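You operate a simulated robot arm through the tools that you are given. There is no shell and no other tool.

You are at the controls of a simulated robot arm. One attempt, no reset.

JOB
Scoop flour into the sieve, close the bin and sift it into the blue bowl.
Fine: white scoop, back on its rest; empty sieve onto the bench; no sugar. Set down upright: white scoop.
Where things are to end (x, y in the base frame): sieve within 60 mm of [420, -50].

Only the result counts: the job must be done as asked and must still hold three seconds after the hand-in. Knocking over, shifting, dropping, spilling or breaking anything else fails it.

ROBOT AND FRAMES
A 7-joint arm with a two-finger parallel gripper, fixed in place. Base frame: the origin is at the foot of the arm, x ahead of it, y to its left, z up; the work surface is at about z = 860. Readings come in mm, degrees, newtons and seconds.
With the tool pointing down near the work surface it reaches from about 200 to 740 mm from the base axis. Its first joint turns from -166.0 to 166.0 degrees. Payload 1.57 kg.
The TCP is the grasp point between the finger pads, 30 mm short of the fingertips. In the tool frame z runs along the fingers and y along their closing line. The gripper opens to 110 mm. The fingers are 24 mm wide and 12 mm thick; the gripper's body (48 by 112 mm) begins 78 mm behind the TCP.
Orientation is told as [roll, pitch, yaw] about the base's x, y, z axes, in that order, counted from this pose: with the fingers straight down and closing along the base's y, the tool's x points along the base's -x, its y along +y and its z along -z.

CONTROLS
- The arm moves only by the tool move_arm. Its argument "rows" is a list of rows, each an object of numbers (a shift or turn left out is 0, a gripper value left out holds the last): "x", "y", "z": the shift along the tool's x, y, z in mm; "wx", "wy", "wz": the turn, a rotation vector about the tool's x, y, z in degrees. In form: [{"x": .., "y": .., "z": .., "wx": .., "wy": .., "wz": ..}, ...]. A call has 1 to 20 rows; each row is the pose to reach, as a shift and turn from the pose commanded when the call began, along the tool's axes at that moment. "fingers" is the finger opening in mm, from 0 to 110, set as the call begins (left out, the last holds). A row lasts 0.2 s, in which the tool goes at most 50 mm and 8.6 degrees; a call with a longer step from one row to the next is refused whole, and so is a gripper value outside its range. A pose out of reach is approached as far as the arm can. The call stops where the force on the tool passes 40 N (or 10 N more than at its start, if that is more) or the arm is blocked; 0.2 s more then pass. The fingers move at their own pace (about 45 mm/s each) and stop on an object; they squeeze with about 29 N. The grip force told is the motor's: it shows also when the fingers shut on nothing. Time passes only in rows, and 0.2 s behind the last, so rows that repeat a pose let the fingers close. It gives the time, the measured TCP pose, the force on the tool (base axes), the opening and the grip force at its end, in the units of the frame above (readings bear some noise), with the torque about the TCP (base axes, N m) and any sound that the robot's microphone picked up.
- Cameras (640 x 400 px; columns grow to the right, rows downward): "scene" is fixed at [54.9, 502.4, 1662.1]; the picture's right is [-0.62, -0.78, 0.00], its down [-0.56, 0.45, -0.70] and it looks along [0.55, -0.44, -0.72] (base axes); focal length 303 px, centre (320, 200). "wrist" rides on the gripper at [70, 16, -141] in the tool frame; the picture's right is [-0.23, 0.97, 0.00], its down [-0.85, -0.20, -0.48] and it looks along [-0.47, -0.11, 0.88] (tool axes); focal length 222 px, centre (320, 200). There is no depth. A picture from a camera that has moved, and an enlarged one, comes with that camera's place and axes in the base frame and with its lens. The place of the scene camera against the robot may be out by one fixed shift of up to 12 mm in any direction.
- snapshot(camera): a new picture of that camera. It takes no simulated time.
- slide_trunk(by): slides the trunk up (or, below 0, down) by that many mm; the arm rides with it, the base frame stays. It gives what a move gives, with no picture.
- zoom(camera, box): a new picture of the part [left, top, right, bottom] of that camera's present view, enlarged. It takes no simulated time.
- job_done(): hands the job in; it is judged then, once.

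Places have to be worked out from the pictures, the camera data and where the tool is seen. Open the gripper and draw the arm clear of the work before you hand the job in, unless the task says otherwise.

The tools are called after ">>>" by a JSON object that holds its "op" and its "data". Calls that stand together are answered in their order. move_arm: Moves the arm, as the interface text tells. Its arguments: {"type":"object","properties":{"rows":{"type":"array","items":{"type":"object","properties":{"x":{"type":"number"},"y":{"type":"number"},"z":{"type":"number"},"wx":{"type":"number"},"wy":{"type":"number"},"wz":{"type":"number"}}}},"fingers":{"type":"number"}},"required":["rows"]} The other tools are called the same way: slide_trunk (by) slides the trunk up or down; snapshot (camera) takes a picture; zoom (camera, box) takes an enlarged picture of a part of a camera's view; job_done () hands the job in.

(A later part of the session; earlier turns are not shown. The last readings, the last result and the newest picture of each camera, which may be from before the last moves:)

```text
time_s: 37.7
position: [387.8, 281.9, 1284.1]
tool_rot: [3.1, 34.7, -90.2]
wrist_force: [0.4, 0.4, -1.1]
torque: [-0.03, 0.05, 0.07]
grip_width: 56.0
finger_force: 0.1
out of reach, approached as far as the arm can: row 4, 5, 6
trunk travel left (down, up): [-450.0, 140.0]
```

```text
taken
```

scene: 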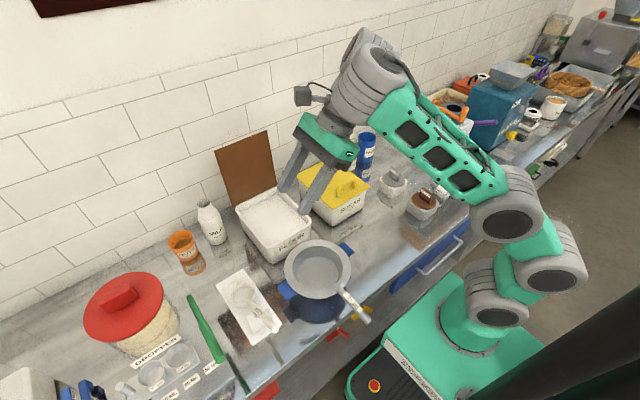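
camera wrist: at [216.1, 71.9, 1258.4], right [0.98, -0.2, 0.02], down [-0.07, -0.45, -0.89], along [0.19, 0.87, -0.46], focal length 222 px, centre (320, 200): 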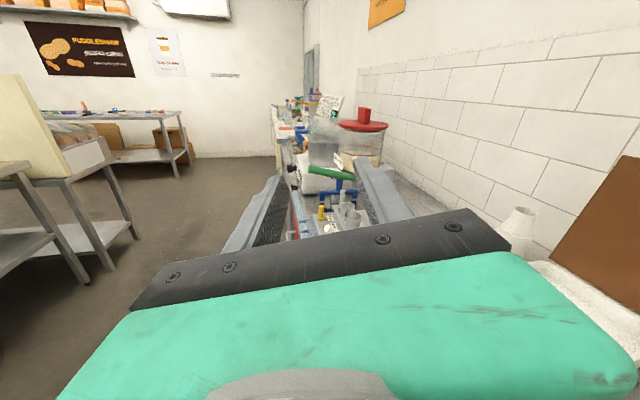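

Tilting outwards is limited to about 35°. I undo that and test the inward direction, with the tool pointing back towards the robot, which scooping also needs.

>>> {"op": "move_arm", "data": {"rows": [{"wy": -8}, {"wy": -16}, {"wy": -24}, {"wy": -32}, {"wy": -34.7}, {"wy": -34.7}]}}

>>> {"op": "move_arm", "data": {"rows": [{"wz": -8.2}, {"wz": -16.4}, {"wz": -24.5}, {"wz": -32.7}, {"wz": -40.9}, {"wz": -49.1}, {"wz": -57.3}, {"wz": -65.5}, {"wz": -73.6}, {"wz": -81.8}, {"wz": -90}, {"wz": -90}]}}

>>> {"op": "move_arm", "data": {"rows": [{"x": -10, "z": 10, "wy": 8}, {"x": -20, "z": 20, "wy": 16}, {"x": -30, "z": 30, "wy": 24}, {"x": -40, "z": 40, "wy": 32}, {"x": -50, "z": 50, "wy": 40}, {"x": -60, "z": 60, "wy": 48}, {"x": -70, "z": 70, "wy": 56}, {"x": -80, "z": 80, "wy": 64}, {"x": -90, "z": 90, "wy": 72}, {"x": -90, "z": 90, "wy": 80}, {"x": -90, "z": 90, "wy": 88}, {"x": -90, "z": 90, "wy": 96}, {"x": -90, "z": 90, "wy": 96}]}}

>>> {"op": "snapshot", "data": {"camera": "scene"}}

```text
time_s: 39.1
position: [386.4, 280.3, 1284.5]
tool_rot: [2.6, 0.1, -91.8]
wrist_force: [0.2, 0.6, -0.5]
torque: [-0.02, 0.02, -0.01]
grip_width: 55.9
finger_force: 0.0
trunk travel left (down, up): [-450.0, 140.0]
```

```text
time_s: 41.7
position: [386.7, 279.3, 1285.3]
tool_rot: [0.2, -2.6, -1.7]
wrist_force: [0.1, 0.2, 0.4]
torque: [0.0, 0.02, 0.02]
grip_width: 56.0
finger_force: 0.0
trunk travel left (down, up): [-450.0, 140.0]
```

```text
time_s: 42.8
position: [371.1, 240.8, 1131.3]
tool_rot: [0.0, 27.0, -2.9]
wrist_force: [0.9, 2.2, -14.2]
torque: [-0.57, 0.28, 0.02]
grip_width: 56.2
finger_force: 0.0
out of reach, approached as far as the arm can: row 1, 2, 3, 4, 5
trunk travel left (down, up): [-450.0, 140.0]
stopped in row 5: the force on the tool passed its limit at 135 N (the readings are from after the stop); the commanded pose is now the measured one
```

```text
taken
```

scene: 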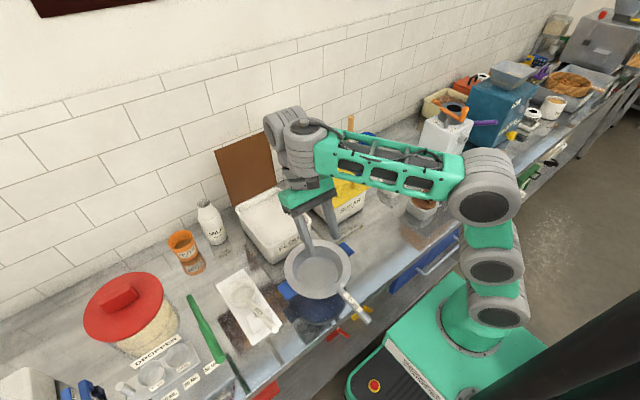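

A force spike stopped the move. I look closely to see whether anything was touched or moved.

>>> {"op": "zoom", "data": {"camera": "scene", "box": [200, 90, 400, 330]}}

>>> {"op": "snapshot", "data": {"camera": "wrist"}}

```text
1.67 times, centred on (300, 210) of scene
camera zoom: at [54.9, 502.4, 1662.1], right [-0.62, -0.78, 0.0], down [-0.56, 0.45, -0.7], along [0.55, -0.44, -0.72], focal length 505 px, centre (353, 183)
```

zoom: 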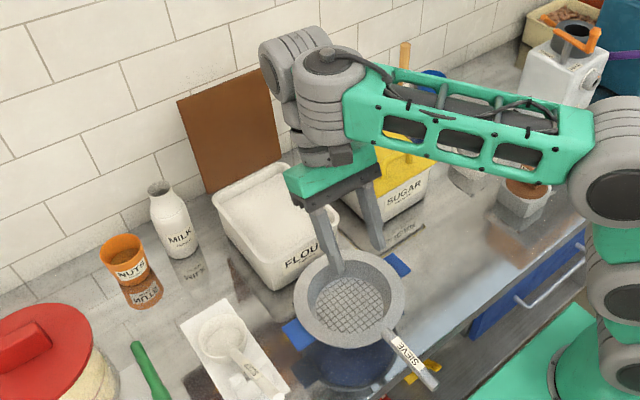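

```text
taken
camera wrist: at [375.2, 257.1, 1290.0], right [0.25, 0.96, -0.1], down [0.97, -0.25, 0.04], along [0.01, -0.11, -0.99], focal length 222 px, centre (320, 200)
```

wrist: 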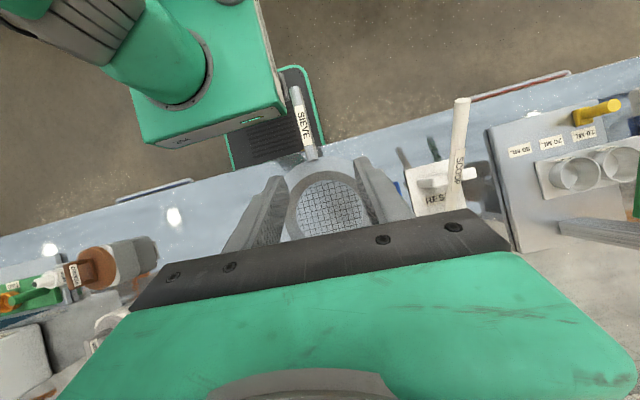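

Nothing has moved, so the spike looks like the wrist camera touching the arm's own forearm on inward tilt. I return to tool-down and test an outward tilt along the diagonal, which worked in the rolled pose.

>>> {"op": "move_arm", "data": {"rows": [{"wy": -8, "z": -5}, {"wy": -16, "z": -10}, {"wy": -24, "z": -20}, {"wy": -27, "z": -30}, {"wy": -27, "z": -30}]}}

>>> {"op": "move_arm", "data": {"rows": [{"wx": -5.6, "wy": -5.6}, {"wx": -11.2, "wy": -11.2}, {"wx": -16.8, "wy": -16.8}, {"wx": -22.4, "wy": -22.4}, {"wx": -28, "wy": -28}, {"wx": -33.6, "wy": -33.6}, {"wx": -39.2, "wy": -39.2}, {"wx": -44.8, "wy": -44.8}, {"wx": -50, "wy": -50}, {"wx": -50, "wy": -50}]}}

>>> {"op": "snapshot", "data": {"camera": "scene"}}

```text
time_s: 44.0
position: [390.8, 243.4, 1153.4]
tool_rot: [-0.5, 1.0, -2.8]
wrist_force: [0.7, 0.0, 0.5]
torque: [0.0, -0.03, -0.03]
grip_width: 56.2
finger_force: 0.0
out of reach, approached as far as the arm can: row 4
trunk travel left (down, up): [-450.0, 140.0]
```

```text
time_s: 46.4
position: [388.9, 254.6, 1097.5]
tool_rot: [55.9, -36.6, -23.1]
wrist_force: [-0.2, 0.4, -0.2]
torque: [-0.02, 0.03, 0.0]
grip_width: 55.9
finger_force: 0.0
trunk travel left (down, up): [-450.0, 140.0]
stopped in row 10: the arm was blocked; the commanded pose is now the measured one
```

```text
taken
```

scene: 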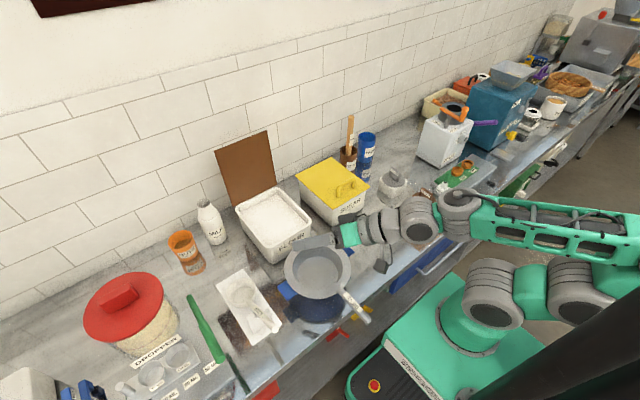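

With the TCP lower relative to the trunk, the arm tilts out to 63°, with the forearm coming from the right. The natural grip is therefore the tool pointing towards +y with the fingers closing across the handle in the vertical plane, so that pitching the scoop is a wrist roll. I move towards that orientation.

>>> {"op": "move_arm", "data": {"rows": [{"x": 3.6, "y": 5.5, "z": -2, "wx": -0.1, "wy": 5.1, "wz": 5.9}, {"x": 7, "y": 11, "z": -4, "wx": -0.3, "wy": 10.2, "wz": 11.8}, {"x": 10.7, "y": 16.6, "z": -6, "wx": -0.4, "wy": 15.3, "wz": 17.7}, {"x": 14.3, "y": 22, "z": -8, "wx": -0.6, "wy": 20.4, "wz": 23.6}, {"x": 18, "y": 27.7, "z": -10, "wx": -0.7, "wy": 25.4, "wz": 29.4}, {"x": 21.4, "y": 33, "z": -12.4, "wx": -0.9, "wy": 30.5, "wz": 35.3}, {"x": 25, "y": 39, "z": -14.5, "wx": -1, "wy": 35.6, "wz": 41.2}, {"x": 28.6, "y": 44.4, "z": -16.6, "wx": -1.2, "wy": 40.7, "wz": 47.1}, {"x": 28.6, "y": 44.4, "z": -16.6, "wx": -1.2, "wy": 40.7, "wz": 47.1}]}}

>>> {"op": "snapshot", "data": {"camera": "scene"}}

>>> {"op": "snapshot", "data": {"camera": "wrist"}}

```text
time_s: 48.4
position: [346.8, 285.0, 1125.2]
tool_rot: [56.9, 24.8, -15.7]
wrist_force: [0.8, -0.6, 0.5]
torque: [0.0, 0.02, 0.02]
grip_width: 56.0
finger_force: 0.1
trunk travel left (down, up): [-450.0, 140.0]
```

```text
taken
```

scene: 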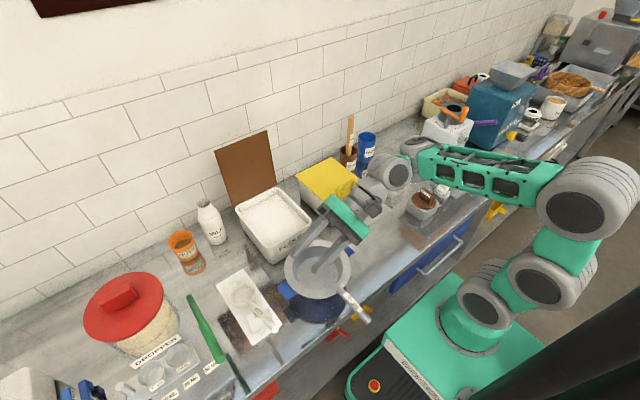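

```text
taken
camera wrist: at [293.6, 186.5, 1236.8], right [0.67, 0.36, 0.64], down [0.65, -0.71, -0.27], along [0.36, 0.6, -0.71], focal length 222 px, centre (320, 200)
```

wrist: 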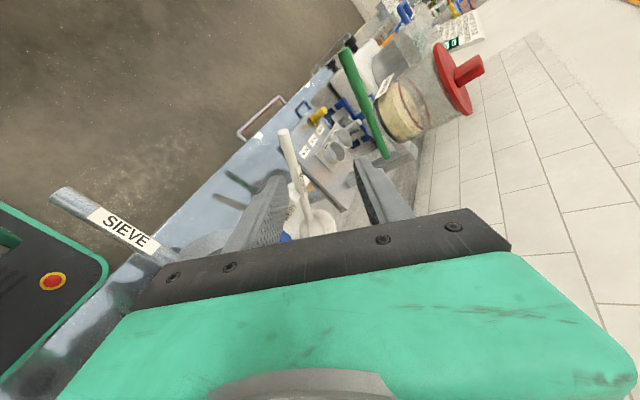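

That orientation was reached cleanly. Before gripping I rehearse the pour: shift towards the sieve and pitch 110° about the base y axis.

>>> {"op": "move_arm", "data": {"rows": [{"x": -20, "y": 0, "z": -17}, {"x": -40, "y": 0, "z": -34}, {"x": -60.7, "y": 0.5, "z": -51}, {"x": -60.7, "y": 0.5, "z": -51}]}}

>>> {"op": "move_arm", "data": {"rows": [{"x": -8.7, "y": 4.9, "wx": 2.1, "wy": 3.7, "wz": 7.3}, {"x": -17.4, "y": 9.8, "wx": 4.2, "wy": 7.4, "wz": 14.6}, {"x": -26, "y": 14.8, "wx": 6.2, "wy": 11, "wz": 21.9}, {"x": -34.8, "y": 19.7, "wx": 8.3, "wy": 14.7, "wz": 29.3}, {"x": -43.5, "y": 24.6, "wx": 10.4, "wy": 18.4, "wz": 36.6}, {"x": -52, "y": 29.6, "wx": 12.5, "wy": 22.1, "wz": 43.9}, {"x": -61, "y": 34.5, "wx": 14.6, "wy": 25.8, "wz": 51.2}, {"x": -69.6, "y": 39.4, "wx": 16.7, "wy": 29.4, "wz": 58.6}, {"x": -78, "y": 44, "wx": 18.8, "wy": 33.1, "wz": 65.9}, {"x": -87, "y": 49, "wx": 20.9, "wy": 36.8, "wz": 73.2}, {"x": -87, "y": 49, "wx": 22.9, "wy": 40.5, "wz": 80.6}, {"x": -87, "y": 49, "wx": 25, "wy": 44.2, "wz": 87.9}, {"x": -87, "y": 49, "wx": 27.1, "wy": 47.8, "wz": 95.2}, {"x": -87, "y": 49, "wx": 27.1, "wy": 47.8, "wz": 95.2}]}}

>>> {"op": "snapshot", "data": {"camera": "scene"}}

```text
time_s: 49.4
position: [400.2, 226.4, 1124.8]
tool_rot: [57.0, 24.8, -15.7]
wrist_force: [-0.9, 0.3, -0.1]
torque: [-0.01, 0.02, 0.01]
grip_width: 56.0
finger_force: 0.1
trunk travel left (down, up): [-450.0, 140.0]
```

```text
time_s: 51.0
position: [314.9, 282.7, 967.5]
tool_rot: [24.4, 74.0, -40.9]
wrist_force: [10.7, -22.8, 134.2]
torque: [-10.27, -7.91, -0.71]
grip_width: 56.1
finger_force: 0.0
out of reach, approached as far as the arm can: row 1, 2, 3, 4, 5, 6, 7
trunk travel left (down, up): [-450.0, 140.0]
stopped in row 7: the force on the tool passed its limit at 192 N (the readings are from after the stop); the commanded pose is now the measured one
```

```text
taken
```

scene: 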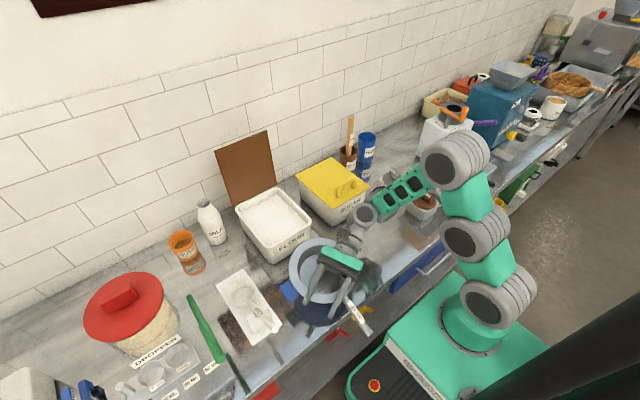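

The arm dived onto the sieve when a row was out of reach. I lift off at once with the trunk and look at the damage. From here on I use short checked steps.

>>> {"op": "slide_trunk", "data": {"by": 60}}

>>> {"op": "zoom", "data": {"camera": "scene", "box": [220, 190, 400, 340]}}

>>> {"op": "snapshot", "data": {"camera": "wrist"}}

```text
time_s: 52.0
position: [307.8, 284.4, 1009.4]
tool_rot: [10.6, 74.9, -54.2]
wrist_force: [-10.4, 0.2, -5.1]
torque: [0.57, 0.03, -0.92]
grip_width: 55.5
finger_force: 0.1
trunk travel left (down, up): [-510.0, 80.0]
```

```text
2.67 times, centred on (310, 265) of scene
camera zoom: at [54.9, 502.4, 1662.1], right [-0.62, -0.78, 0.0], down [-0.56, 0.45, -0.7], along [0.55, -0.44, -0.72], focal length 808 px, centre (347, 27)
```

zoom: 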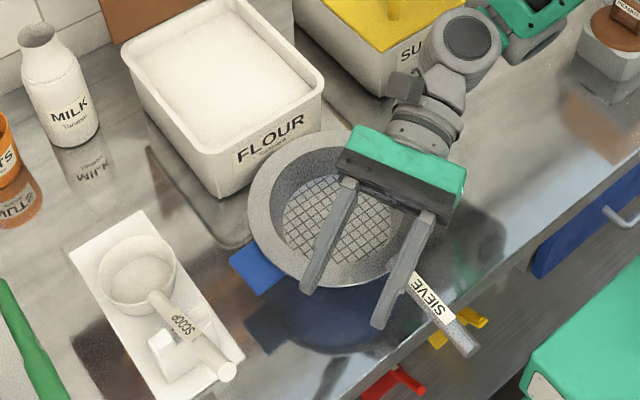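

```text
taken
camera wrist: at [370.0, 182.9, 1113.9], right [0.91, 0.37, -0.17], down [0.14, -0.69, -0.71], along [-0.38, 0.63, -0.68], focal length 222 px, centre (320, 200)
```

wrist: 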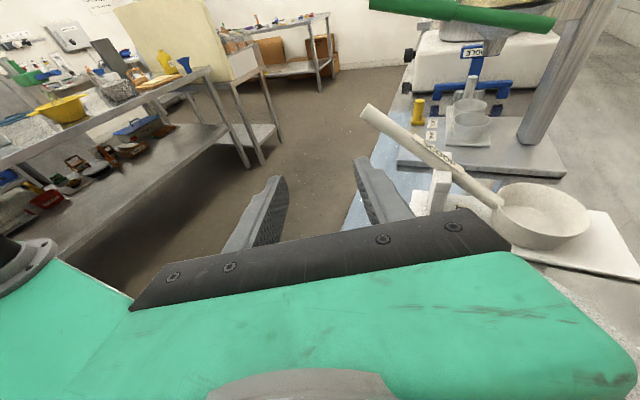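

The sieve, bowl and bin appear unmoved. I raise the trunk further to clear everything before reorienting.

>>> {"op": "slide_trunk", "data": {"by": 80}}

>>> {"op": "zoom", "data": {"camera": "scene", "box": [220, 190, 540, 400]}}

```text
time_s: 53.1
position: [326.9, 285.3, 1102.3]
tool_rot: [24.2, 71.6, -41.2]
wrist_force: [5.6, -0.4, 10.6]
torque: [-0.98, -0.3, 0.51]
grip_width: 55.8
finger_force: 0.1
trunk travel left (down, up): [-590.0, 0.0]
```

```text
1.90 times, centred on (380, 295) of scene
camera zoom: at [54.9, 502.4, 1662.1], right [-0.62, -0.78, 0.0], down [-0.56, 0.45, -0.7], along [0.55, -0.44, -0.72], focal length 577 px, centre (206, 19)
```

zoom: 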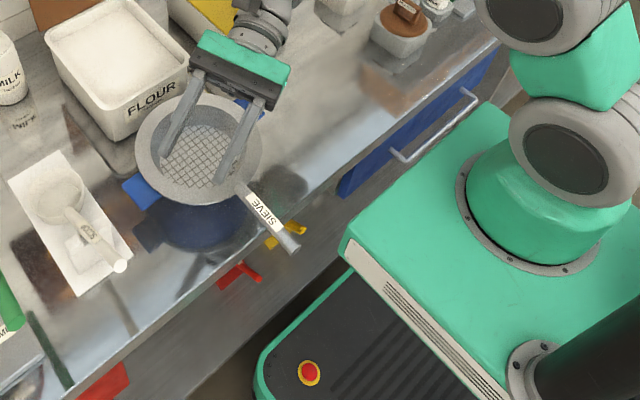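

The trunk is at its top. I step back towards the good side-pointing orientation while rising, in short checked moves.

>>> {"op": "move_arm", "data": {"rows": [{"x": 12, "y": 6, "z": -8, "wx": -1.8, "wy": -3.9, "wz": -7.1}, {"x": 22, "y": 11, "z": -16, "wx": -3.6, "wy": -7.8, "wz": -14.2}, {"x": 32, "y": 17, "z": -24, "wx": -5.4, "wy": -11.7, "wz": -21.2}]}}

```text
time_s: 53.9
position: [345.0, 276.4, 1141.2]
tool_rot: [47.8, 51.0, -20.3]
wrist_force: [0.0, 0.6, -0.2]
torque: [0.02, 0.0, 0.0]
grip_width: 55.9
finger_force: 0.1
trunk travel left (down, up): [-590.0, 0.0]
```

Free of contact now. I finish rotating back to the side-pointing orientation.

>>> {"op": "move_arm", "data": {"rows": [{"wx": -1.8, "wy": -3.9, "wz": -7.1}, {"wx": -3.6, "wy": -7.8, "wz": -14.2}, {"wx": -5.4, "wy": -11.7, "wz": -21.2}, {"wx": -5.4, "wy": -11.7, "wz": -21.2}]}}

>>> {"op": "snapshot", "data": {"camera": "scene"}}

```text
time_s: 54.9
position: [346.8, 279.1, 1142.0]
tool_rot: [56.5, 27.0, -15.4]
wrist_force: [-1.2, -0.3, -0.3]
torque: [0.01, 0.04, -0.01]
grip_width: 56.2
finger_force: 0.0
trunk travel left (down, up): [-590.0, 0.0]
```

```text
taken
```

scene: 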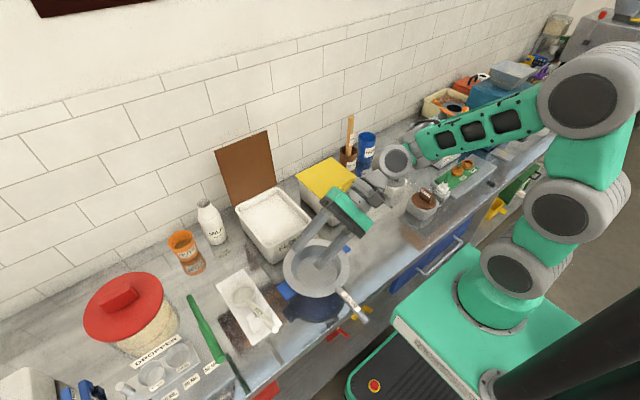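

The side-pointing pose is held and nothing below has changed. The pitch failed probably because the last joint was at its limit, so I test flipping the symmetric gripper 180° about its own axis, in short steps.

>>> {"op": "move_arm", "data": {"rows": [{"wz": -8.2}, {"wz": -16.4}, {"wz": -24.6}, {"wz": -32.8}, {"wz": -41}, {"wz": -41}]}}

>>> {"op": "move_arm", "data": {"rows": [{"wz": -8.2}, {"wz": -16.4}, {"wz": -24.6}, {"wz": -32.8}, {"wz": -41}, {"wz": -49}, {"wz": -49}]}}

```text
time_s: 56.3
position: [345.3, 277.5, 1142.2]
tool_rot: [60.0, -8.3, 6.1]
wrist_force: [0.1, 0.2, -0.1]
torque: [0.0, 0.01, 0.01]
grip_width: 55.9
finger_force: 0.0
trunk travel left (down, up): [-590.0, 0.0]
```

```text
time_s: 57.9
position: [346.0, 277.9, 1140.9]
tool_rot: [42.6, -47.9, 40.4]
wrist_force: [-0.2, 0.5, -0.5]
torque: [-0.01, -0.01, 0.0]
grip_width: 56.2
finger_force: 0.2
trunk travel left (down, up): [-590.0, 0.0]
```

Both steps held position exactly. I continue the flip.

>>> {"op": "move_arm", "data": {"rows": [{"wz": -8.2}, {"wz": -16.4}, {"wz": -24.6}, {"wz": -32.8}, {"wz": -41}, {"wz": -41}]}}

>>> {"op": "move_arm", "data": {"rows": [{"wz": -8.2}, {"wz": -16.4}, {"wz": -24.6}, {"wz": -32.8}, {"wz": -41}, {"wz": -49}, {"wz": -49}]}}

>>> {"op": "snapshot", "data": {"camera": "scene"}}

>>> {"op": "snapshot", "data": {"camera": "wrist"}}

```text
time_s: 59.3
position: [345.2, 278.2, 1141.2]
tool_rot: [-16.3, -59.0, 110.2]
wrist_force: [-1.4, 0.3, 0.6]
torque: [0.0, 0.02, -0.01]
grip_width: 55.9
finger_force: 0.0
trunk travel left (down, up): [-590.0, 0.0]
```

```text
time_s: 60.9
position: [344.5, 277.1, 1141.4]
tool_rot: [-56.3, -27.0, 164.6]
wrist_force: [-0.7, -0.5, 0.4]
torque: [-0.02, -0.02, 0.0]
grip_width: 55.8
finger_force: 0.1
trunk travel left (down, up): [-590.0, 0.0]
```

```text
taken
```

scene: 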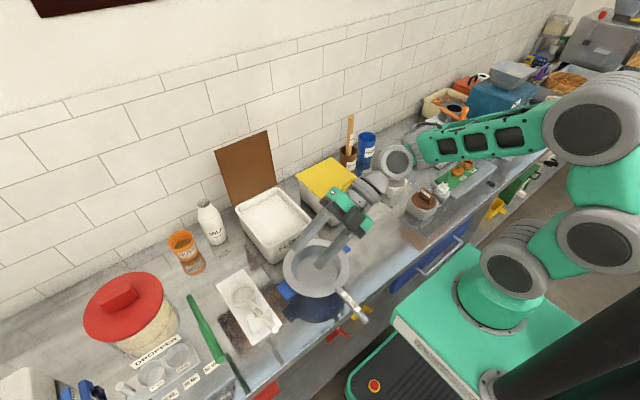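

```text
taken
camera wrist: at [400.5, 131.3, 1168.2], right [-0.69, -0.37, -0.62], down [-0.62, -0.13, 0.77], along [-0.36, 0.92, -0.14], focal length 222 px, centre (320, 200)
```

wrist: 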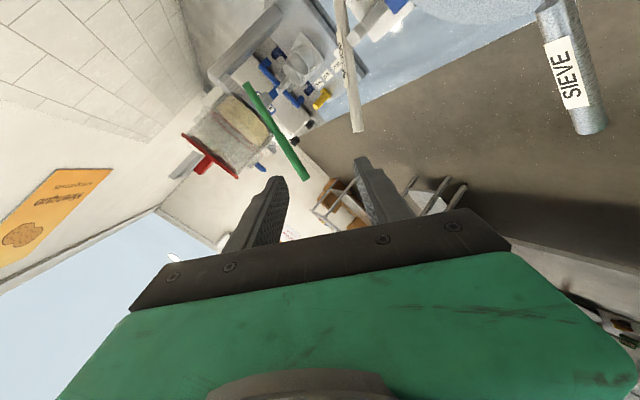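

The 180° flip works, so this orientation leaves plenty of roll in the other direction. I rehearse the pitch about the base y axis in short steps.

>>> {"op": "move_arm", "data": {"rows": [{"wx": -2, "wy": -3.6, "wz": 7.2}, {"wx": -4.1, "wy": -7.2, "wz": 14.4}, {"wx": -6.1, "wy": -10.8, "wz": 21.6}, {"wx": -6.1, "wy": -10.8, "wz": 21.6}]}}

>>> {"op": "move_arm", "data": {"rows": [{"wx": -2, "wy": -3.6, "wz": 7.2}, {"wx": -4.1, "wy": -7.2, "wz": 14.4}, {"wx": -6.1, "wy": -10.8, "wz": 21.6}, {"wx": -6.1, "wy": -10.8, "wz": 21.6}]}}

```text
time_s: 61.9
position: [345.1, 278.1, 1141.7]
tool_rot: [-45.9, -50.7, 157.9]
wrist_force: [-0.2, 0.1, -1.3]
torque: [0.02, -0.02, 0.0]
grip_width: 56.0
finger_force: 0.0
trunk travel left (down, up): [-590.0, 0.0]
```

```text
time_s: 62.9
position: [306.6, 280.4, 1116.5]
tool_rot: [-15.3, -71.5, 130.5]
wrist_force: [0.5, -0.1, 0.1]
torque: [-0.01, 0.03, 0.02]
grip_width: 56.0
finger_force: 0.1
out of reach, approached as far as the arm can: row 2, 3, 4
trunk travel left (down, up): [-590.0, 0.0]
```

Pitching beyond about 30° fails because the tool would have to point back at the robot. Rolling purely about the tool's own axis works over the full 180°, so I use that for scooping and pouring. I return to the flipped level orientation.

>>> {"op": "move_arm", "data": {"rows": [{"x": -2, "y": -5, "z": -3.5, "wx": 1.8, "wy": 3.2, "wz": -6.4}, {"x": -4.4, "y": -10, "z": -7, "wx": 3.6, "wy": 6.5, "wz": -12.7}, {"x": -6.6, "y": -15, "z": -10.5, "wx": 5.4, "wy": 9.7, "wz": -19.1}, {"x": -8.7, "y": -20, "z": -14, "wx": 7.2, "wy": 13, "wz": -25.5}, {"x": -11, "y": -25.5, "z": -17.5, "wx": 9, "wy": 16.2, "wz": -31.9}, {"x": -13, "y": -30.6, "z": -21, "wx": 10.8, "wy": 19.5, "wz": -38.2}, {"x": -15.3, "y": -35.7, "z": -24.5, "wx": 12.6, "wy": 22.7, "wz": -44.6}, {"x": -15.3, "y": -35.7, "z": -24.5, "wx": 12.6, "wy": 22.7, "wz": -44.6}]}}

```text
time_s: 64.7
position: [345.5, 278.8, 1142.0]
tool_rot: [-56.7, -25.3, 164.4]
wrist_force: [0.2, -0.2, -0.3]
torque: [-0.01, 0.0, -0.02]
grip_width: 56.2
finger_force: 0.1
trunk travel left (down, up): [-590.0, 0.0]
```

Back at the flipped level orientation. I lower the trunk in two stages, lifting the TCP in between, to centre the working height range.

>>> {"op": "slide_trunk", "data": {"by": -60}}

>>> {"op": "move_arm", "data": {"rows": [{"x": -8.5, "y": -15, "z": -10}, {"x": -17, "y": -30, "z": -20}, {"x": -25.6, "y": -45.2, "z": -30}, {"x": -25.6, "y": -45.2, "z": -30}]}}

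>>> {"op": "slide_trunk", "data": {"by": -70}}

```text
time_s: 65.7
position: [346.0, 279.2, 1082.6]
tool_rot: [-56.7, -25.2, 164.4]
wrist_force: [-0.9, 0.2, 0.3]
torque: [-0.04, 0.01, -0.01]
grip_width: 56.0
finger_force: 0.1
trunk travel left (down, up): [-530.0, 60.0]
```

```text
time_s: 66.7
position: [345.3, 278.8, 1143.4]
tool_rot: [-56.5, -25.2, 164.4]
wrist_force: [-0.3, -0.5, 0.6]
torque: [-0.02, 0.03, -0.04]
grip_width: 55.9
finger_force: 0.1
trunk travel left (down, up): [-530.0, 60.0]
```

```text
time_s: 67.8
position: [345.3, 279.2, 1072.9]
tool_rot: [-56.6, -25.3, 164.4]
wrist_force: [0.1, -0.3, -0.2]
torque: [-0.01, 0.01, -0.03]
grip_width: 55.9
finger_force: 0.0
trunk travel left (down, up): [-460.0, 130.0]
```

Trunk is at −40 mm. I rehearse moving to the bin side at safe height.

>>> {"op": "move_arm", "data": {"rows": [{"x": 23.6, "y": -13, "z": -12.4}, {"x": 47, "y": -26, "z": -25}, {"x": 71, "y": -39.4, "z": -37}, {"x": 94, "y": -52.5, "z": -49.5}, {"x": 118, "y": -65.7, "z": -61.8}, {"x": 118, "y": -65.7, "z": -61.8}]}}

>>> {"op": "move_arm", "data": {"rows": [{"wz": 8}, {"wz": 16}, {"wz": 24}, {"wz": 32}, {"wz": 40}, {"wz": 48}, {"wz": 48}]}}

>>> {"op": "snapshot", "data": {"camera": "scene"}}

```text
time_s: 69.2
position: [480.8, 224.7, 1100.9]
tool_rot: [-56.6, -25.3, 164.3]
wrist_force: [0.7, 0.5, 0.1]
torque: [0.01, 0.01, 0.02]
grip_width: 56.0
finger_force: 0.1
trunk travel left (down, up): [-460.0, 130.0]
```

```text
time_s: 70.8
position: [480.7, 225.3, 1102.5]
tool_rot: [-20.5, -57.9, 114.0]
wrist_force: [-0.4, 0.4, 0.1]
torque: [-0.01, -0.02, -0.01]
grip_width: 56.2
finger_force: 0.0
trunk travel left (down, up): [-460.0, 130.0]
```

```text
taken
```

scene: 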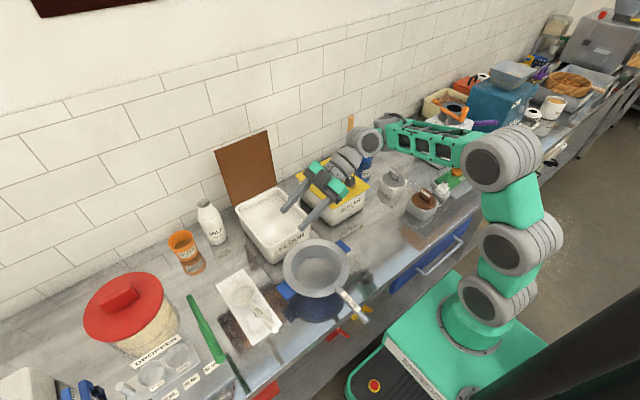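

That works too. I rehearse the rest of the pour: over to (579, 205, 1070) with the roll going to 150°.

>>> {"op": "move_arm", "data": {"rows": [{"x": 9, "y": -14, "wz": 8}, {"x": 19, "y": -29, "wz": 16}, {"x": 29, "y": -44, "wz": 24}, {"x": 39, "y": -59, "wz": 32}, {"x": 49, "y": -74, "wz": 40}, {"x": 58, "y": -88.5, "z": -1.3, "wz": 48}, {"x": 58, "y": -88.5, "z": -1.3, "wz": 52}, {"x": 58, "y": -88.5, "z": -1.3, "wz": 52}]}}

>>> {"op": "move_arm", "data": {"rows": [{"wz": 8}, {"wz": 16}, {"wz": 24}, {"wz": 32}, {"wz": 40}, {"wz": 48}, {"wz": 50}, {"wz": 50}]}}

>>> {"op": "snapshot", "data": {"camera": "scene"}}

```text
time_s: 72.6
position: [572.4, 207.4, 1061.1]
tool_rot: [47.9, -42.0, 31.2]
wrist_force: [1.0, 0.3, 0.0]
torque: [-0.01, -0.03, 0.01]
grip_width: 56.2
finger_force: 0.0
out of reach, approached as far as the arm can: row 6, 7, 8
trunk travel left (down, up): [-460.0, 130.0]
```

```text
time_s: 74.4
position: [572.9, 207.1, 1062.0]
tool_rot: [60.1, -0.4, 0.3]
wrist_force: [0.3, 0.1, -0.4]
torque: [0.01, 0.0, 0.0]
grip_width: 56.0
finger_force: 0.1
trunk travel left (down, up): [-460.0, 130.0]
```

```text
taken
```

scene: 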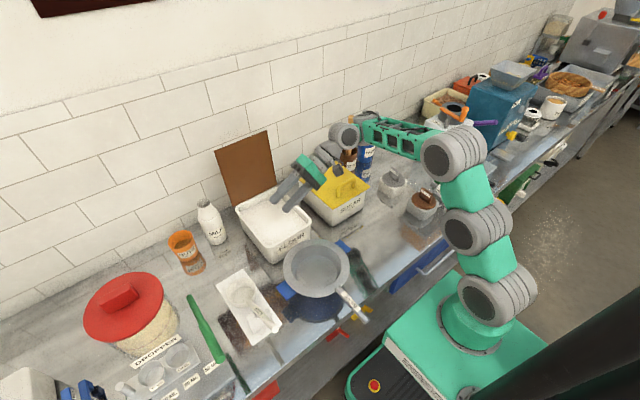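

The full 150° roll is reachable with only a few mm shortfall. I go back: rotate back and return towards the scoop for the real grip.

>>> {"op": "move_arm", "data": {"rows": [{"x": 15.5, "y": 7, "z": -0.6, "wz": -8}, {"x": 31, "y": 14, "z": -1.2, "wz": -16}, {"x": 46.5, "y": 21, "z": -1.7, "wz": -24}, {"x": 62, "y": 28, "z": -2.3, "wz": -32}, {"x": 77.5, "y": 35, "z": -2.8, "wz": -40}, {"x": 93, "y": 41.9, "z": -3.4, "wz": -48}, {"x": 93, "y": 41.9, "z": -3.4, "wz": -52}, {"x": 93, "y": 41.9, "z": -3.4, "wz": -52}]}}

>>> {"op": "move_arm", "data": {"rows": [{"wz": -8}, {"wz": -16}, {"wz": -24}, {"wz": -32}, {"wz": -40}, {"wz": -48}, {"wz": -56}, {"wz": -64}, {"wz": -72}, {"wz": -80}, {"wz": -88}, {"wz": -96}, {"wz": -98}, {"wz": -98}]}}

```text
time_s: 76.2
position: [479.5, 225.7, 1100.2]
tool_rot: [46.6, -43.4, 33.2]
wrist_force: [-0.1, 0.1, 1.1]
torque: [0.02, -0.01, 0.0]
grip_width: 56.0
finger_force: 0.1
trunk travel left (down, up): [-460.0, 130.0]
```

```text
time_s: 79.2
position: [479.1, 225.6, 1100.8]
tool_rot: [-56.5, -25.2, 164.4]
wrist_force: [0.5, 0.6, 0.4]
torque: [0.0, 0.02, -0.03]
grip_width: 55.9
finger_force: 0.0
trunk travel left (down, up): [-460.0, 130.0]
```

Level again. I move to the pre-grasp position beside the scoop handle.

>>> {"op": "move_arm", "data": {"rows": [{"x": -26.4, "y": 8.7, "z": 9.4}, {"x": -52.7, "y": 17.4, "z": 18.8}, {"x": -79, "y": 26, "z": 28.3}, {"x": -105.4, "y": 34.7, "z": 37.7}, {"x": -131.8, "y": 43.4, "z": 47.1}, {"x": -131.8, "y": 43.4, "z": 47.1}]}}

>>> {"op": "move_arm", "data": {"rows": [{"x": 6, "y": 10, "z": 23}, {"x": 11.5, "y": 20, "z": 46}, {"x": 17, "y": 29.9, "z": 68}, {"x": 17, "y": 29.9, "z": 68}]}}

>>> {"op": "snapshot", "data": {"camera": "scene"}}

>>> {"op": "snapshot", "data": {"camera": "wrist"}}

```text
time_s: 80.6
position: [342.6, 278.4, 1099.4]
tool_rot: [-56.7, -25.3, 164.5]
wrist_force: [0.4, 0.1, 0.4]
torque: [-0.01, -0.03, -0.01]
grip_width: 55.8
finger_force: 0.0
trunk travel left (down, up): [-460.0, 130.0]
```

```text
time_s: 81.6
position: [343.2, 320.2, 1037.7]
tool_rot: [-56.6, -25.2, 164.3]
wrist_force: [0.4, -0.2, -1.0]
torque: [0.01, -0.01, 0.03]
grip_width: 56.0
finger_force: 0.0
trunk travel left (down, up): [-460.0, 130.0]
```

```text
taken
```

scene: 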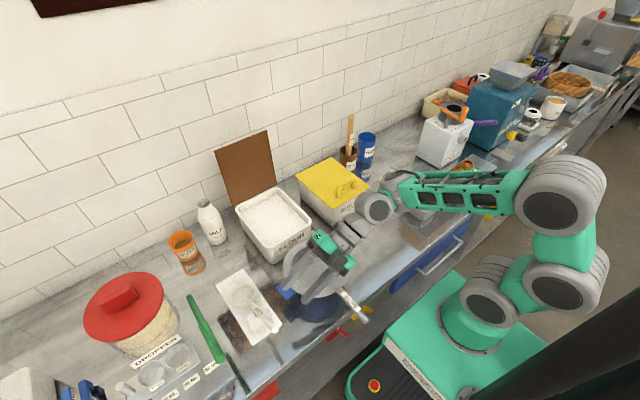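

```text
taken
camera wrist: at [396.3, 173.7, 1066.1], right [-0.68, -0.37, -0.64], down [-0.65, -0.12, 0.75], along [-0.35, 0.92, -0.16], focal length 222 px, centre (320, 200)
```

wrist: 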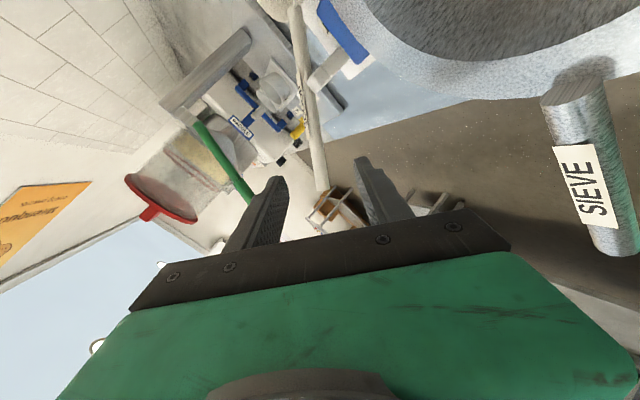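

The handle lies between the fingers, its end at about (311, 417, 1006). I advance 75 mm along the tool axis and check.

>>> {"op": "move_arm", "data": {"rows": [{"z": 25}, {"z": 50}, {"z": 75}, {"z": 75}]}}

>>> {"op": "snapshot", "data": {"camera": "wrist"}}

>>> {"op": "zoom", "data": {"camera": "scene", "box": [200, 240, 380, 370]}}

```text
time_s: 82.6
position: [342.7, 385.7, 998.8]
tool_rot: [-56.6, -25.2, 164.4]
wrist_force: [-0.5, 0.0, 0.4]
torque: [0.02, -0.04, -0.01]
grip_width: 56.1
finger_force: 0.1
trunk travel left (down, up): [-460.0, 130.0]
```

```text
taken
camera wrist: at [396.4, 238.9, 1028.6], right [-0.68, -0.37, -0.64], down [-0.65, -0.12, 0.75], along [-0.35, 0.92, -0.16], focal length 222 px, centre (320, 200)
```

wrist: 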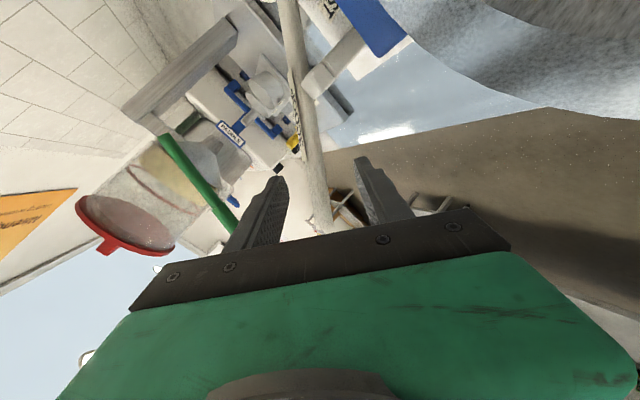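

```text
3.08 times, centred on (290, 305) of scene
camera zoom: at [54.9, 502.4, 1662.1], right [-0.62, -0.78, 0.0], down [-0.56, 0.45, -0.7], along [0.55, -0.44, -0.72], focal length 932 px, centre (412, -123)
```

zoom: 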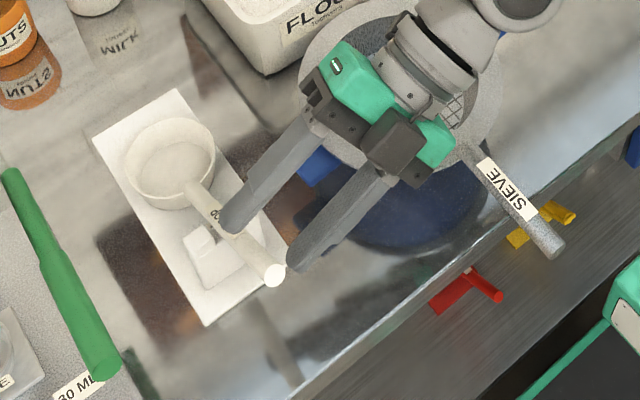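

The handle is about 4 mm above the finger midline. I correct that and advance the last 37 mm.

>>> {"op": "move_arm", "data": {"rows": [{"y": -4, "z": 12}, {"y": -4, "z": 25}, {"y": -4, "z": 37}, {"y": -4, "z": 37}]}}

>>> {"op": "move_arm", "data": {"rows": [{}, {}, {}, {}, {}], "fingers": 0}}

>>> {"op": "snapshot", "data": {"camera": "wrist"}}

>>> {"op": "zoom", "data": {"camera": "scene", "box": [200, 240, 380, 370]}}

```text
time_s: 83.6
position: [343.4, 419.4, 985.2]
tool_rot: [-56.6, -25.3, 164.4]
wrist_force: [-0.6, 0.5, 0.3]
torque: [0.0, 0.02, 0.01]
grip_width: 56.0
finger_force: 0.2
trunk travel left (down, up): [-460.0, 130.0]
```

```text
time_s: 84.8
position: [343.6, 418.8, 984.5]
tool_rot: [-56.7, -25.3, 164.5]
wrist_force: [-0.8, 0.9, -0.3]
torque: [0.04, 0.06, -0.01]
grip_width: 14.6
finger_force: 29.0
trunk travel left (down, up): [-460.0, 130.0]
```

```text
taken
camera wrist: at [397.7, 272.8, 1014.0], right [-0.68, -0.37, -0.64], down [-0.65, -0.12, 0.75], along [-0.35, 0.92, -0.16], focal length 222 px, centre (320, 200)
```

wrist: 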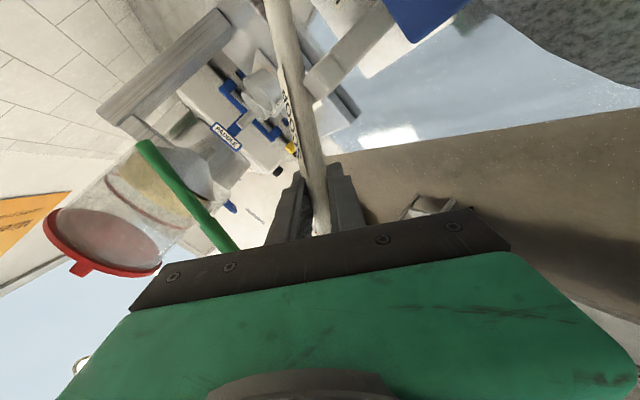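

```text
3.08 times, centred on (290, 305) of scene
camera zoom: at [54.9, 502.4, 1662.1], right [-0.62, -0.78, 0.0], down [-0.56, 0.45, -0.7], along [0.55, -0.44, -0.72], focal length 932 px, centre (412, -123)
```

zoom: 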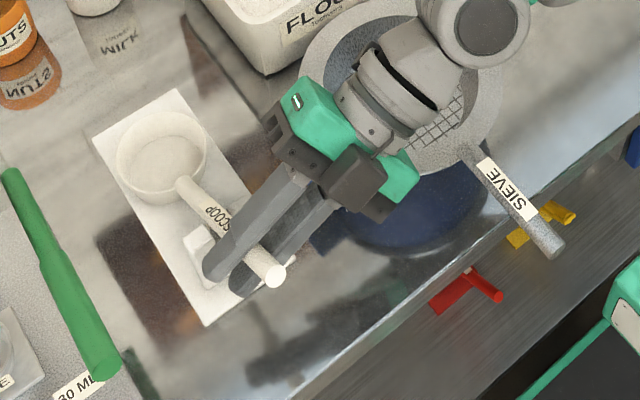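

Gripped at 14.6 mm. I lift 15 mm, then more, checking that the scoop comes along.

>>> {"op": "move_arm", "data": {"rows": [{"x": -2.1, "y": -3.8, "z": -2.5}, {"x": -6.4, "y": -11.3, "z": -7.5}, {"x": -12.8, "y": -22.6, "z": -15}, {"x": -21.4, "y": -37.7, "z": -25}, {"x": -21.4, "y": -37.7, "z": -25}]}}

>>> {"op": "zoom", "data": {"camera": "scene", "box": [200, 220, 380, 350]}}

>>> {"op": "snapshot", "data": {"camera": "wrist"}}

```text
time_s: 86.0
position: [344.7, 419.2, 1033.9]
tool_rot: [-56.6, -25.3, 164.3]
wrist_force: [-0.5, -0.1, -0.5]
torque: [0.0, 0.06, 0.0]
grip_width: 14.7
finger_force: 28.7
trunk travel left (down, up): [-460.0, 130.0]
```

```text
3.08 times, centred on (290, 285) of scene
camera zoom: at [54.9, 502.4, 1662.1], right [-0.62, -0.78, 0.0], down [-0.56, 0.45, -0.7], along [0.55, -0.44, -0.72], focal length 932 px, centre (412, -62)
```

zoom: 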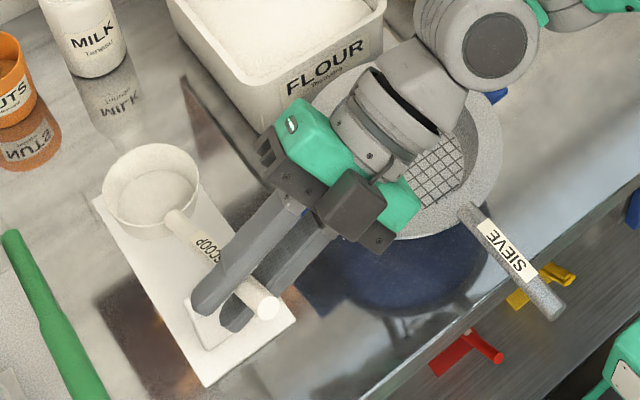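

```text
taken
camera wrist: at [397.5, 272.4, 1063.4], right [-0.68, -0.37, -0.64], down [-0.65, -0.12, 0.75], along [-0.35, 0.92, -0.16], focal length 222 px, centre (320, 200)
```

wrist: 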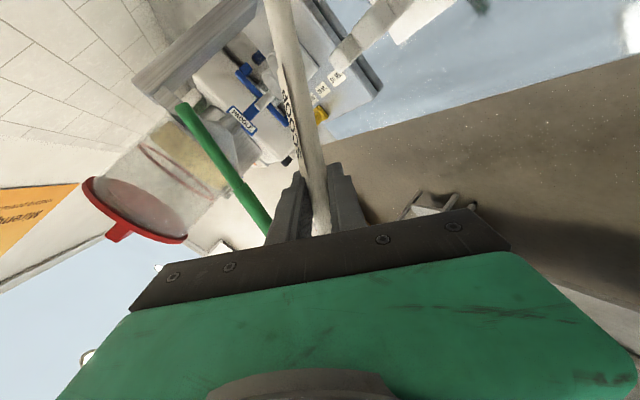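

The scoop is held level and comes up cleanly. I raise it to z≈1130 before carrying it over to the bin.

>>> {"op": "move_arm", "data": {"rows": [{"x": -10, "y": -18, "z": -12}, {"x": -20.5, "y": -36, "z": -24}, {"x": -30.8, "y": -54.3, "z": -36}, {"x": -41, "y": -72.4, "z": -48}, {"x": -41, "y": -72.4, "z": -48}]}}

>>> {"op": "move_arm", "data": {"rows": [{"x": 11, "y": 8, "z": -18}, {"x": 22, "y": 16, "z": -36}, {"x": 33, "y": 24, "z": -54}, {"x": 44, "y": 32, "z": -72}, {"x": 55, "y": 40, "z": -90}, {"x": 55, "y": 40, "z": -90}]}}

>>> {"op": "snapshot", "data": {"camera": "scene"}}

```text
time_s: 87.2
position: [343.3, 418.8, 1131.6]
tool_rot: [-56.5, -25.2, 164.3]
wrist_force: [-0.1, -0.1, -0.2]
torque: [0.04, 0.09, 0.0]
grip_width: 14.9
finger_force: 28.5
trunk travel left (down, up): [-460.0, 130.0]
```

```text
time_s: 88.6
position: [371.8, 310.2, 1121.1]
tool_rot: [-56.6, -25.3, 164.3]
wrist_force: [0.5, 0.7, -0.8]
torque: [0.01, 0.08, 0.0]
grip_width: 14.8
finger_force: 29.1
trunk travel left (down, up): [-460.0, 130.0]
```

```text
taken
```

scene: 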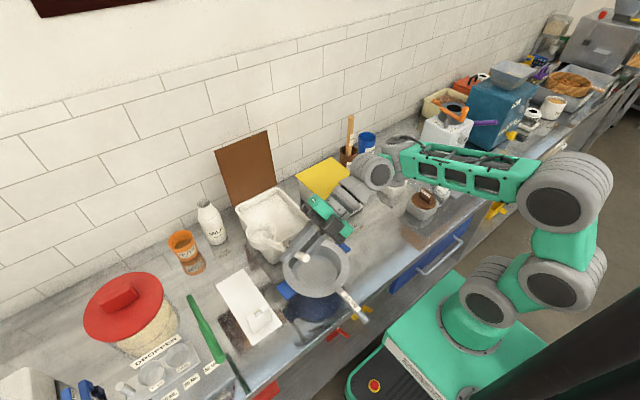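

The scoop rides well. I move the bowl over the flour bin, still level.

>>> {"op": "move_arm", "data": {"rows": [{"x": 21, "y": -2.7, "z": -20.8}, {"x": 42, "y": -5.4, "z": -41.6}, {"x": 62.7, "y": -8.1, "z": -62.4}, {"x": 83.6, "y": -10.8, "z": -83.2}, {"x": 83.6, "y": -10.8, "z": -83.2}]}}

>>> {"op": "zoom", "data": {"camera": "scene", "box": [200, 130, 400, 300]}}

```text
time_s: 89.8
position: [450.1, 223.2, 1130.5]
tool_rot: [-56.5, -25.5, 164.4]
wrist_force: [0.3, 0.6, -1.2]
torque: [0.02, 0.08, 0.04]
grip_width: 14.7
finger_force: 28.9
out of reach, approached as far as the arm can: row 4, 5
trunk travel left (down, up): [-460.0, 130.0]
```

```text
2.35 times, centred on (300, 215) of scene
camera zoom: at [54.9, 502.4, 1662.1], right [-0.62, -0.78, 0.0], down [-0.56, 0.45, -0.7], along [0.55, -0.44, -0.72], focal length 713 px, centre (367, 165)
```

zoom: 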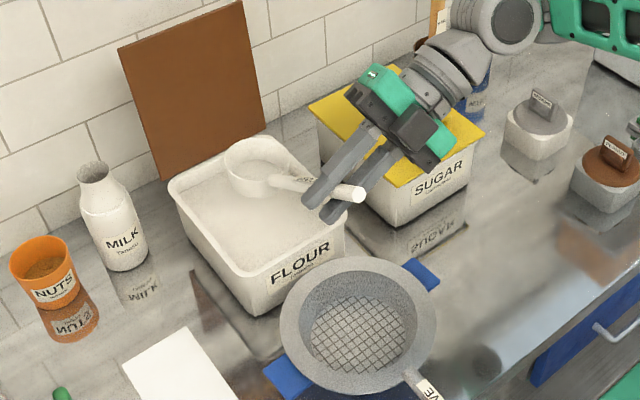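

The bowl is over the flour. The height window tops out here, so I raise the trunk 60 mm for room above the bin.

>>> {"op": "slide_trunk", "data": {"by": 60}}

>>> {"op": "move_arm", "data": {"rows": [{"wz": 8}, {"wz": 16}, {"wz": 24}, {"wz": 32}, {"wz": 40}, {"wz": 40}]}}

>>> {"op": "zoom", "data": {"camera": "scene", "box": [200, 130, 400, 300]}}

```text
time_s: 90.8
position: [449.9, 224.4, 1191.1]
tool_rot: [-56.5, -25.3, 164.4]
wrist_force: [-0.1, -0.6, 0.0]
torque: [0.03, 0.08, 0.04]
grip_width: 14.9
finger_force: 28.6
trunk travel left (down, up): [-520.0, 70.0]
```

```text
time_s: 92.2
position: [450.1, 222.5, 1190.5]
tool_rot: [-31.2, -54.3, 127.0]
wrist_force: [0.3, 0.4, -0.9]
torque: [0.02, 0.09, -0.04]
grip_width: 14.4
finger_force: 29.2
trunk travel left (down, up): [-520.0, 70.0]
```

```text
2.35 times, centred on (300, 215) of scene
camera zoom: at [54.9, 502.4, 1662.1], right [-0.62, -0.78, 0.0], down [-0.56, 0.45, -0.7], along [0.55, -0.44, -0.72], focal length 713 px, centre (367, 165)
```

zoom: 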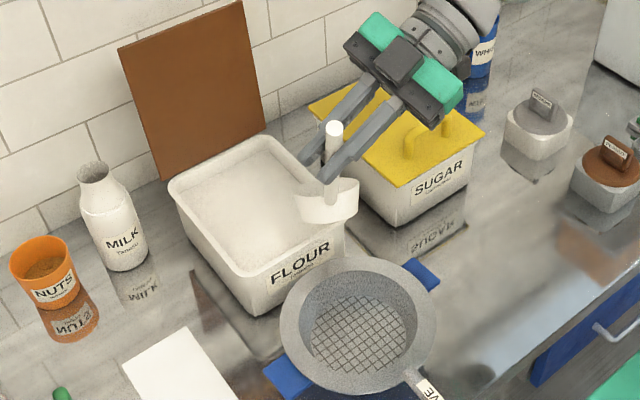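

The scoop is tilted front-down at roll 40°. I shift it to the near side of the bin, above the flour.

>>> {"op": "move_arm", "data": {"rows": [{"x": 2.9, "y": -22.4, "z": 12.2}, {"x": 5.7, "y": -44.8, "z": 24.5}, {"x": 8.6, "y": -67.2, "z": 36.7}, {"x": 8.6, "y": -67.2, "z": 36.7}]}}

>>> {"op": "zoom", "data": {"camera": "scene", "box": [200, 130, 400, 300]}}

>>> {"op": "snapshot", "data": {"camera": "wrist"}}

```text
time_s: 93.2
position: [516.2, 264.5, 1185.9]
tool_rot: [-31.4, -54.3, 127.0]
wrist_force: [-0.5, 0.5, -0.5]
torque: [0.03, 0.06, 0.04]
grip_width: 14.5
finger_force: 29.1
trunk travel left (down, up): [-520.0, 70.0]
```

```text
2.35 times, centred on (300, 215) of scene
camera zoom: at [54.9, 502.4, 1662.1], right [-0.62, -0.78, 0.0], down [-0.56, 0.45, -0.7], along [0.55, -0.44, -0.72], focal length 713 px, centre (367, 165)
```

zoom: 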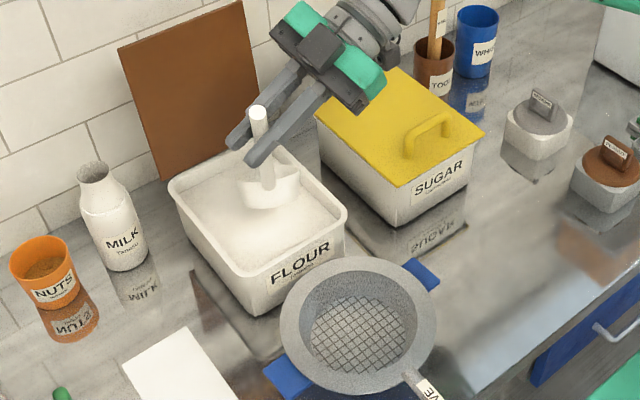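

```text
taken
camera wrist: at [525.8, 105.8, 1195.6], right [-0.99, -0.07, -0.11], down [-0.11, 0.02, 0.99], along [-0.06, 1.0, -0.03], focal length 222 px, centre (320, 200)
```

wrist: 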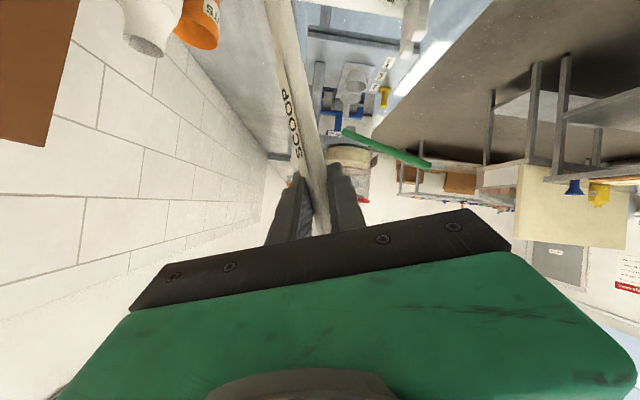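

The bowl sits over the near half of the flour, as computed. I lower it into the flour step by step.

>>> {"op": "move_arm", "data": {"rows": [{"x": 16.2, "y": 6.1, "z": 10}, {"x": 32.5, "y": 12.1, "z": 20}, {"x": 48.7, "y": 18.2, "z": 30}, {"x": 48.7, "y": 18.2, "z": 30}]}}

>>> {"op": "zoom", "data": {"camera": "scene", "box": [220, 150, 360, 270]}}

```text
time_s: 94.2
position: [515.3, 263.9, 1126.8]
tool_rot: [-31.3, -54.3, 126.9]
wrist_force: [-1.4, -0.6, -0.6]
torque: [-0.02, 0.07, 0.02]
grip_width: 14.4
finger_force: 28.8
trunk travel left (down, up): [-520.0, 70.0]
```

```text
3.33 times, centred on (290, 210) of scene
camera zoom: at [54.9, 502.4, 1662.1], right [-0.62, -0.78, 0.0], down [-0.56, 0.45, -0.7], along [0.55, -0.44, -0.72], focal length 1009 px, centre (420, 167)
```

zoom: 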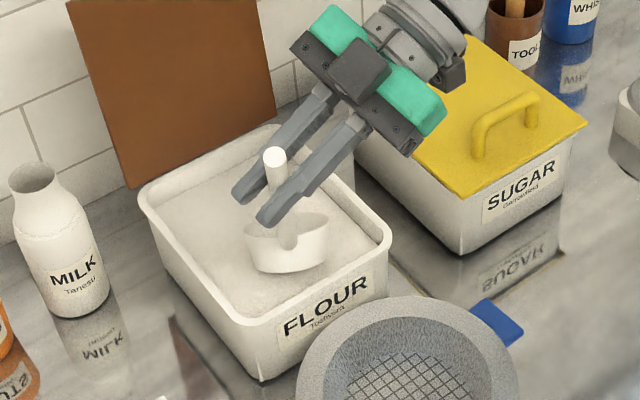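

It is just above the surface with good clearance from the walls. I go down another 34 mm into the flour.

>>> {"op": "move_arm", "data": {"rows": [{"x": 9.2, "y": 3.4, "z": 5.7}, {"x": 18.4, "y": 6.9, "z": 11.3}, {"x": 27.6, "y": 10.3, "z": 17}, {"x": 27.6, "y": 10.3, "z": 17}]}}

>>> {"op": "zoom", "data": {"camera": "scene", "box": [220, 150, 360, 270]}}

```text
time_s: 95.2
position: [515.3, 264.5, 1092.3]
tool_rot: [-31.4, -54.3, 127.0]
wrist_force: [-1.0, 0.2, -0.5]
torque: [0.03, 0.06, 0.0]
grip_width: 14.3
finger_force: 29.1
trunk travel left (down, up): [-520.0, 70.0]
```

```text
3.33 times, centred on (290, 210) of scene
camera zoom: at [54.9, 502.4, 1662.1], right [-0.62, -0.78, 0.0], down [-0.56, 0.45, -0.7], along [0.55, -0.44, -0.72], focal length 1009 px, centre (420, 167)
```

zoom: 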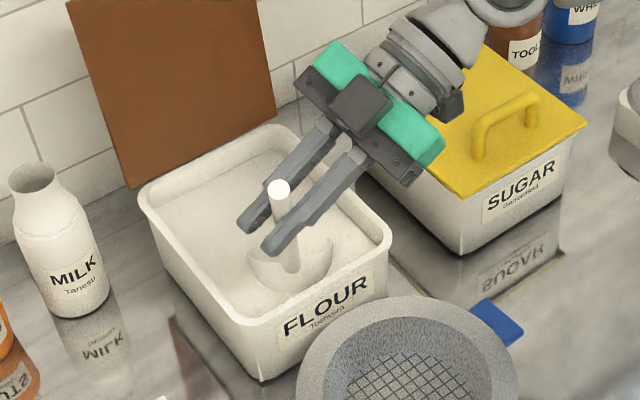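

The bowl's lip is in the flour with almost no resistance. I sweep forward while rolling the scoop back to level.

>>> {"op": "move_arm", "data": {"rows": [{"x": 9, "y": 5.4, "z": 0, "wz": -4}, {"x": 17, "y": 10.7, "z": 0, "wz": -9}, {"x": 25.1, "y": 16.1, "z": 0.1, "wz": -15}, {"x": 33.5, "y": 23, "z": -0.5, "wz": -20}, {"x": 42, "y": 30, "z": -1.2, "wz": -25}, {"x": 49.9, "y": 37.1, "z": -1.9, "wz": -30}, {"x": 50.5, "y": 42.3, "z": -5.6, "wz": -33.5}, {"x": 51, "y": 47.5, "z": -9.3, "wz": -37}, {"x": 51.6, "y": 52.6, "z": -12.9, "wz": -40}, {"x": 51.6, "y": 52.6, "z": -12.9, "wz": -40}]}}

>>> {"op": "zoom", "data": {"camera": "scene", "box": [220, 150, 360, 270]}}

```text
time_s: 97.4
position: [484.5, 218.7, 1040.5]
tool_rot: [-56.7, -25.2, 164.5]
wrist_force: [0.2, 0.1, -0.9]
torque: [0.01, 0.19, 0.01]
grip_width: 14.3
finger_force: 28.6
trunk travel left (down, up): [-520.0, 70.0]
```

```text
3.33 times, centred on (290, 210) of scene
camera zoom: at [54.9, 502.4, 1662.1], right [-0.62, -0.78, 0.0], down [-0.56, 0.45, -0.7], along [0.55, -0.44, -0.72], focal length 1009 px, centre (420, 167)
```

zoom: 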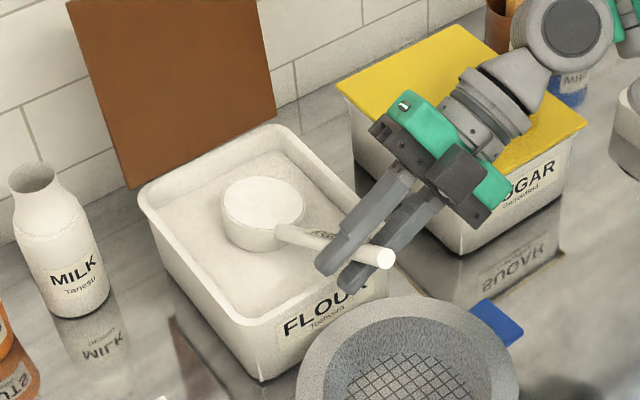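

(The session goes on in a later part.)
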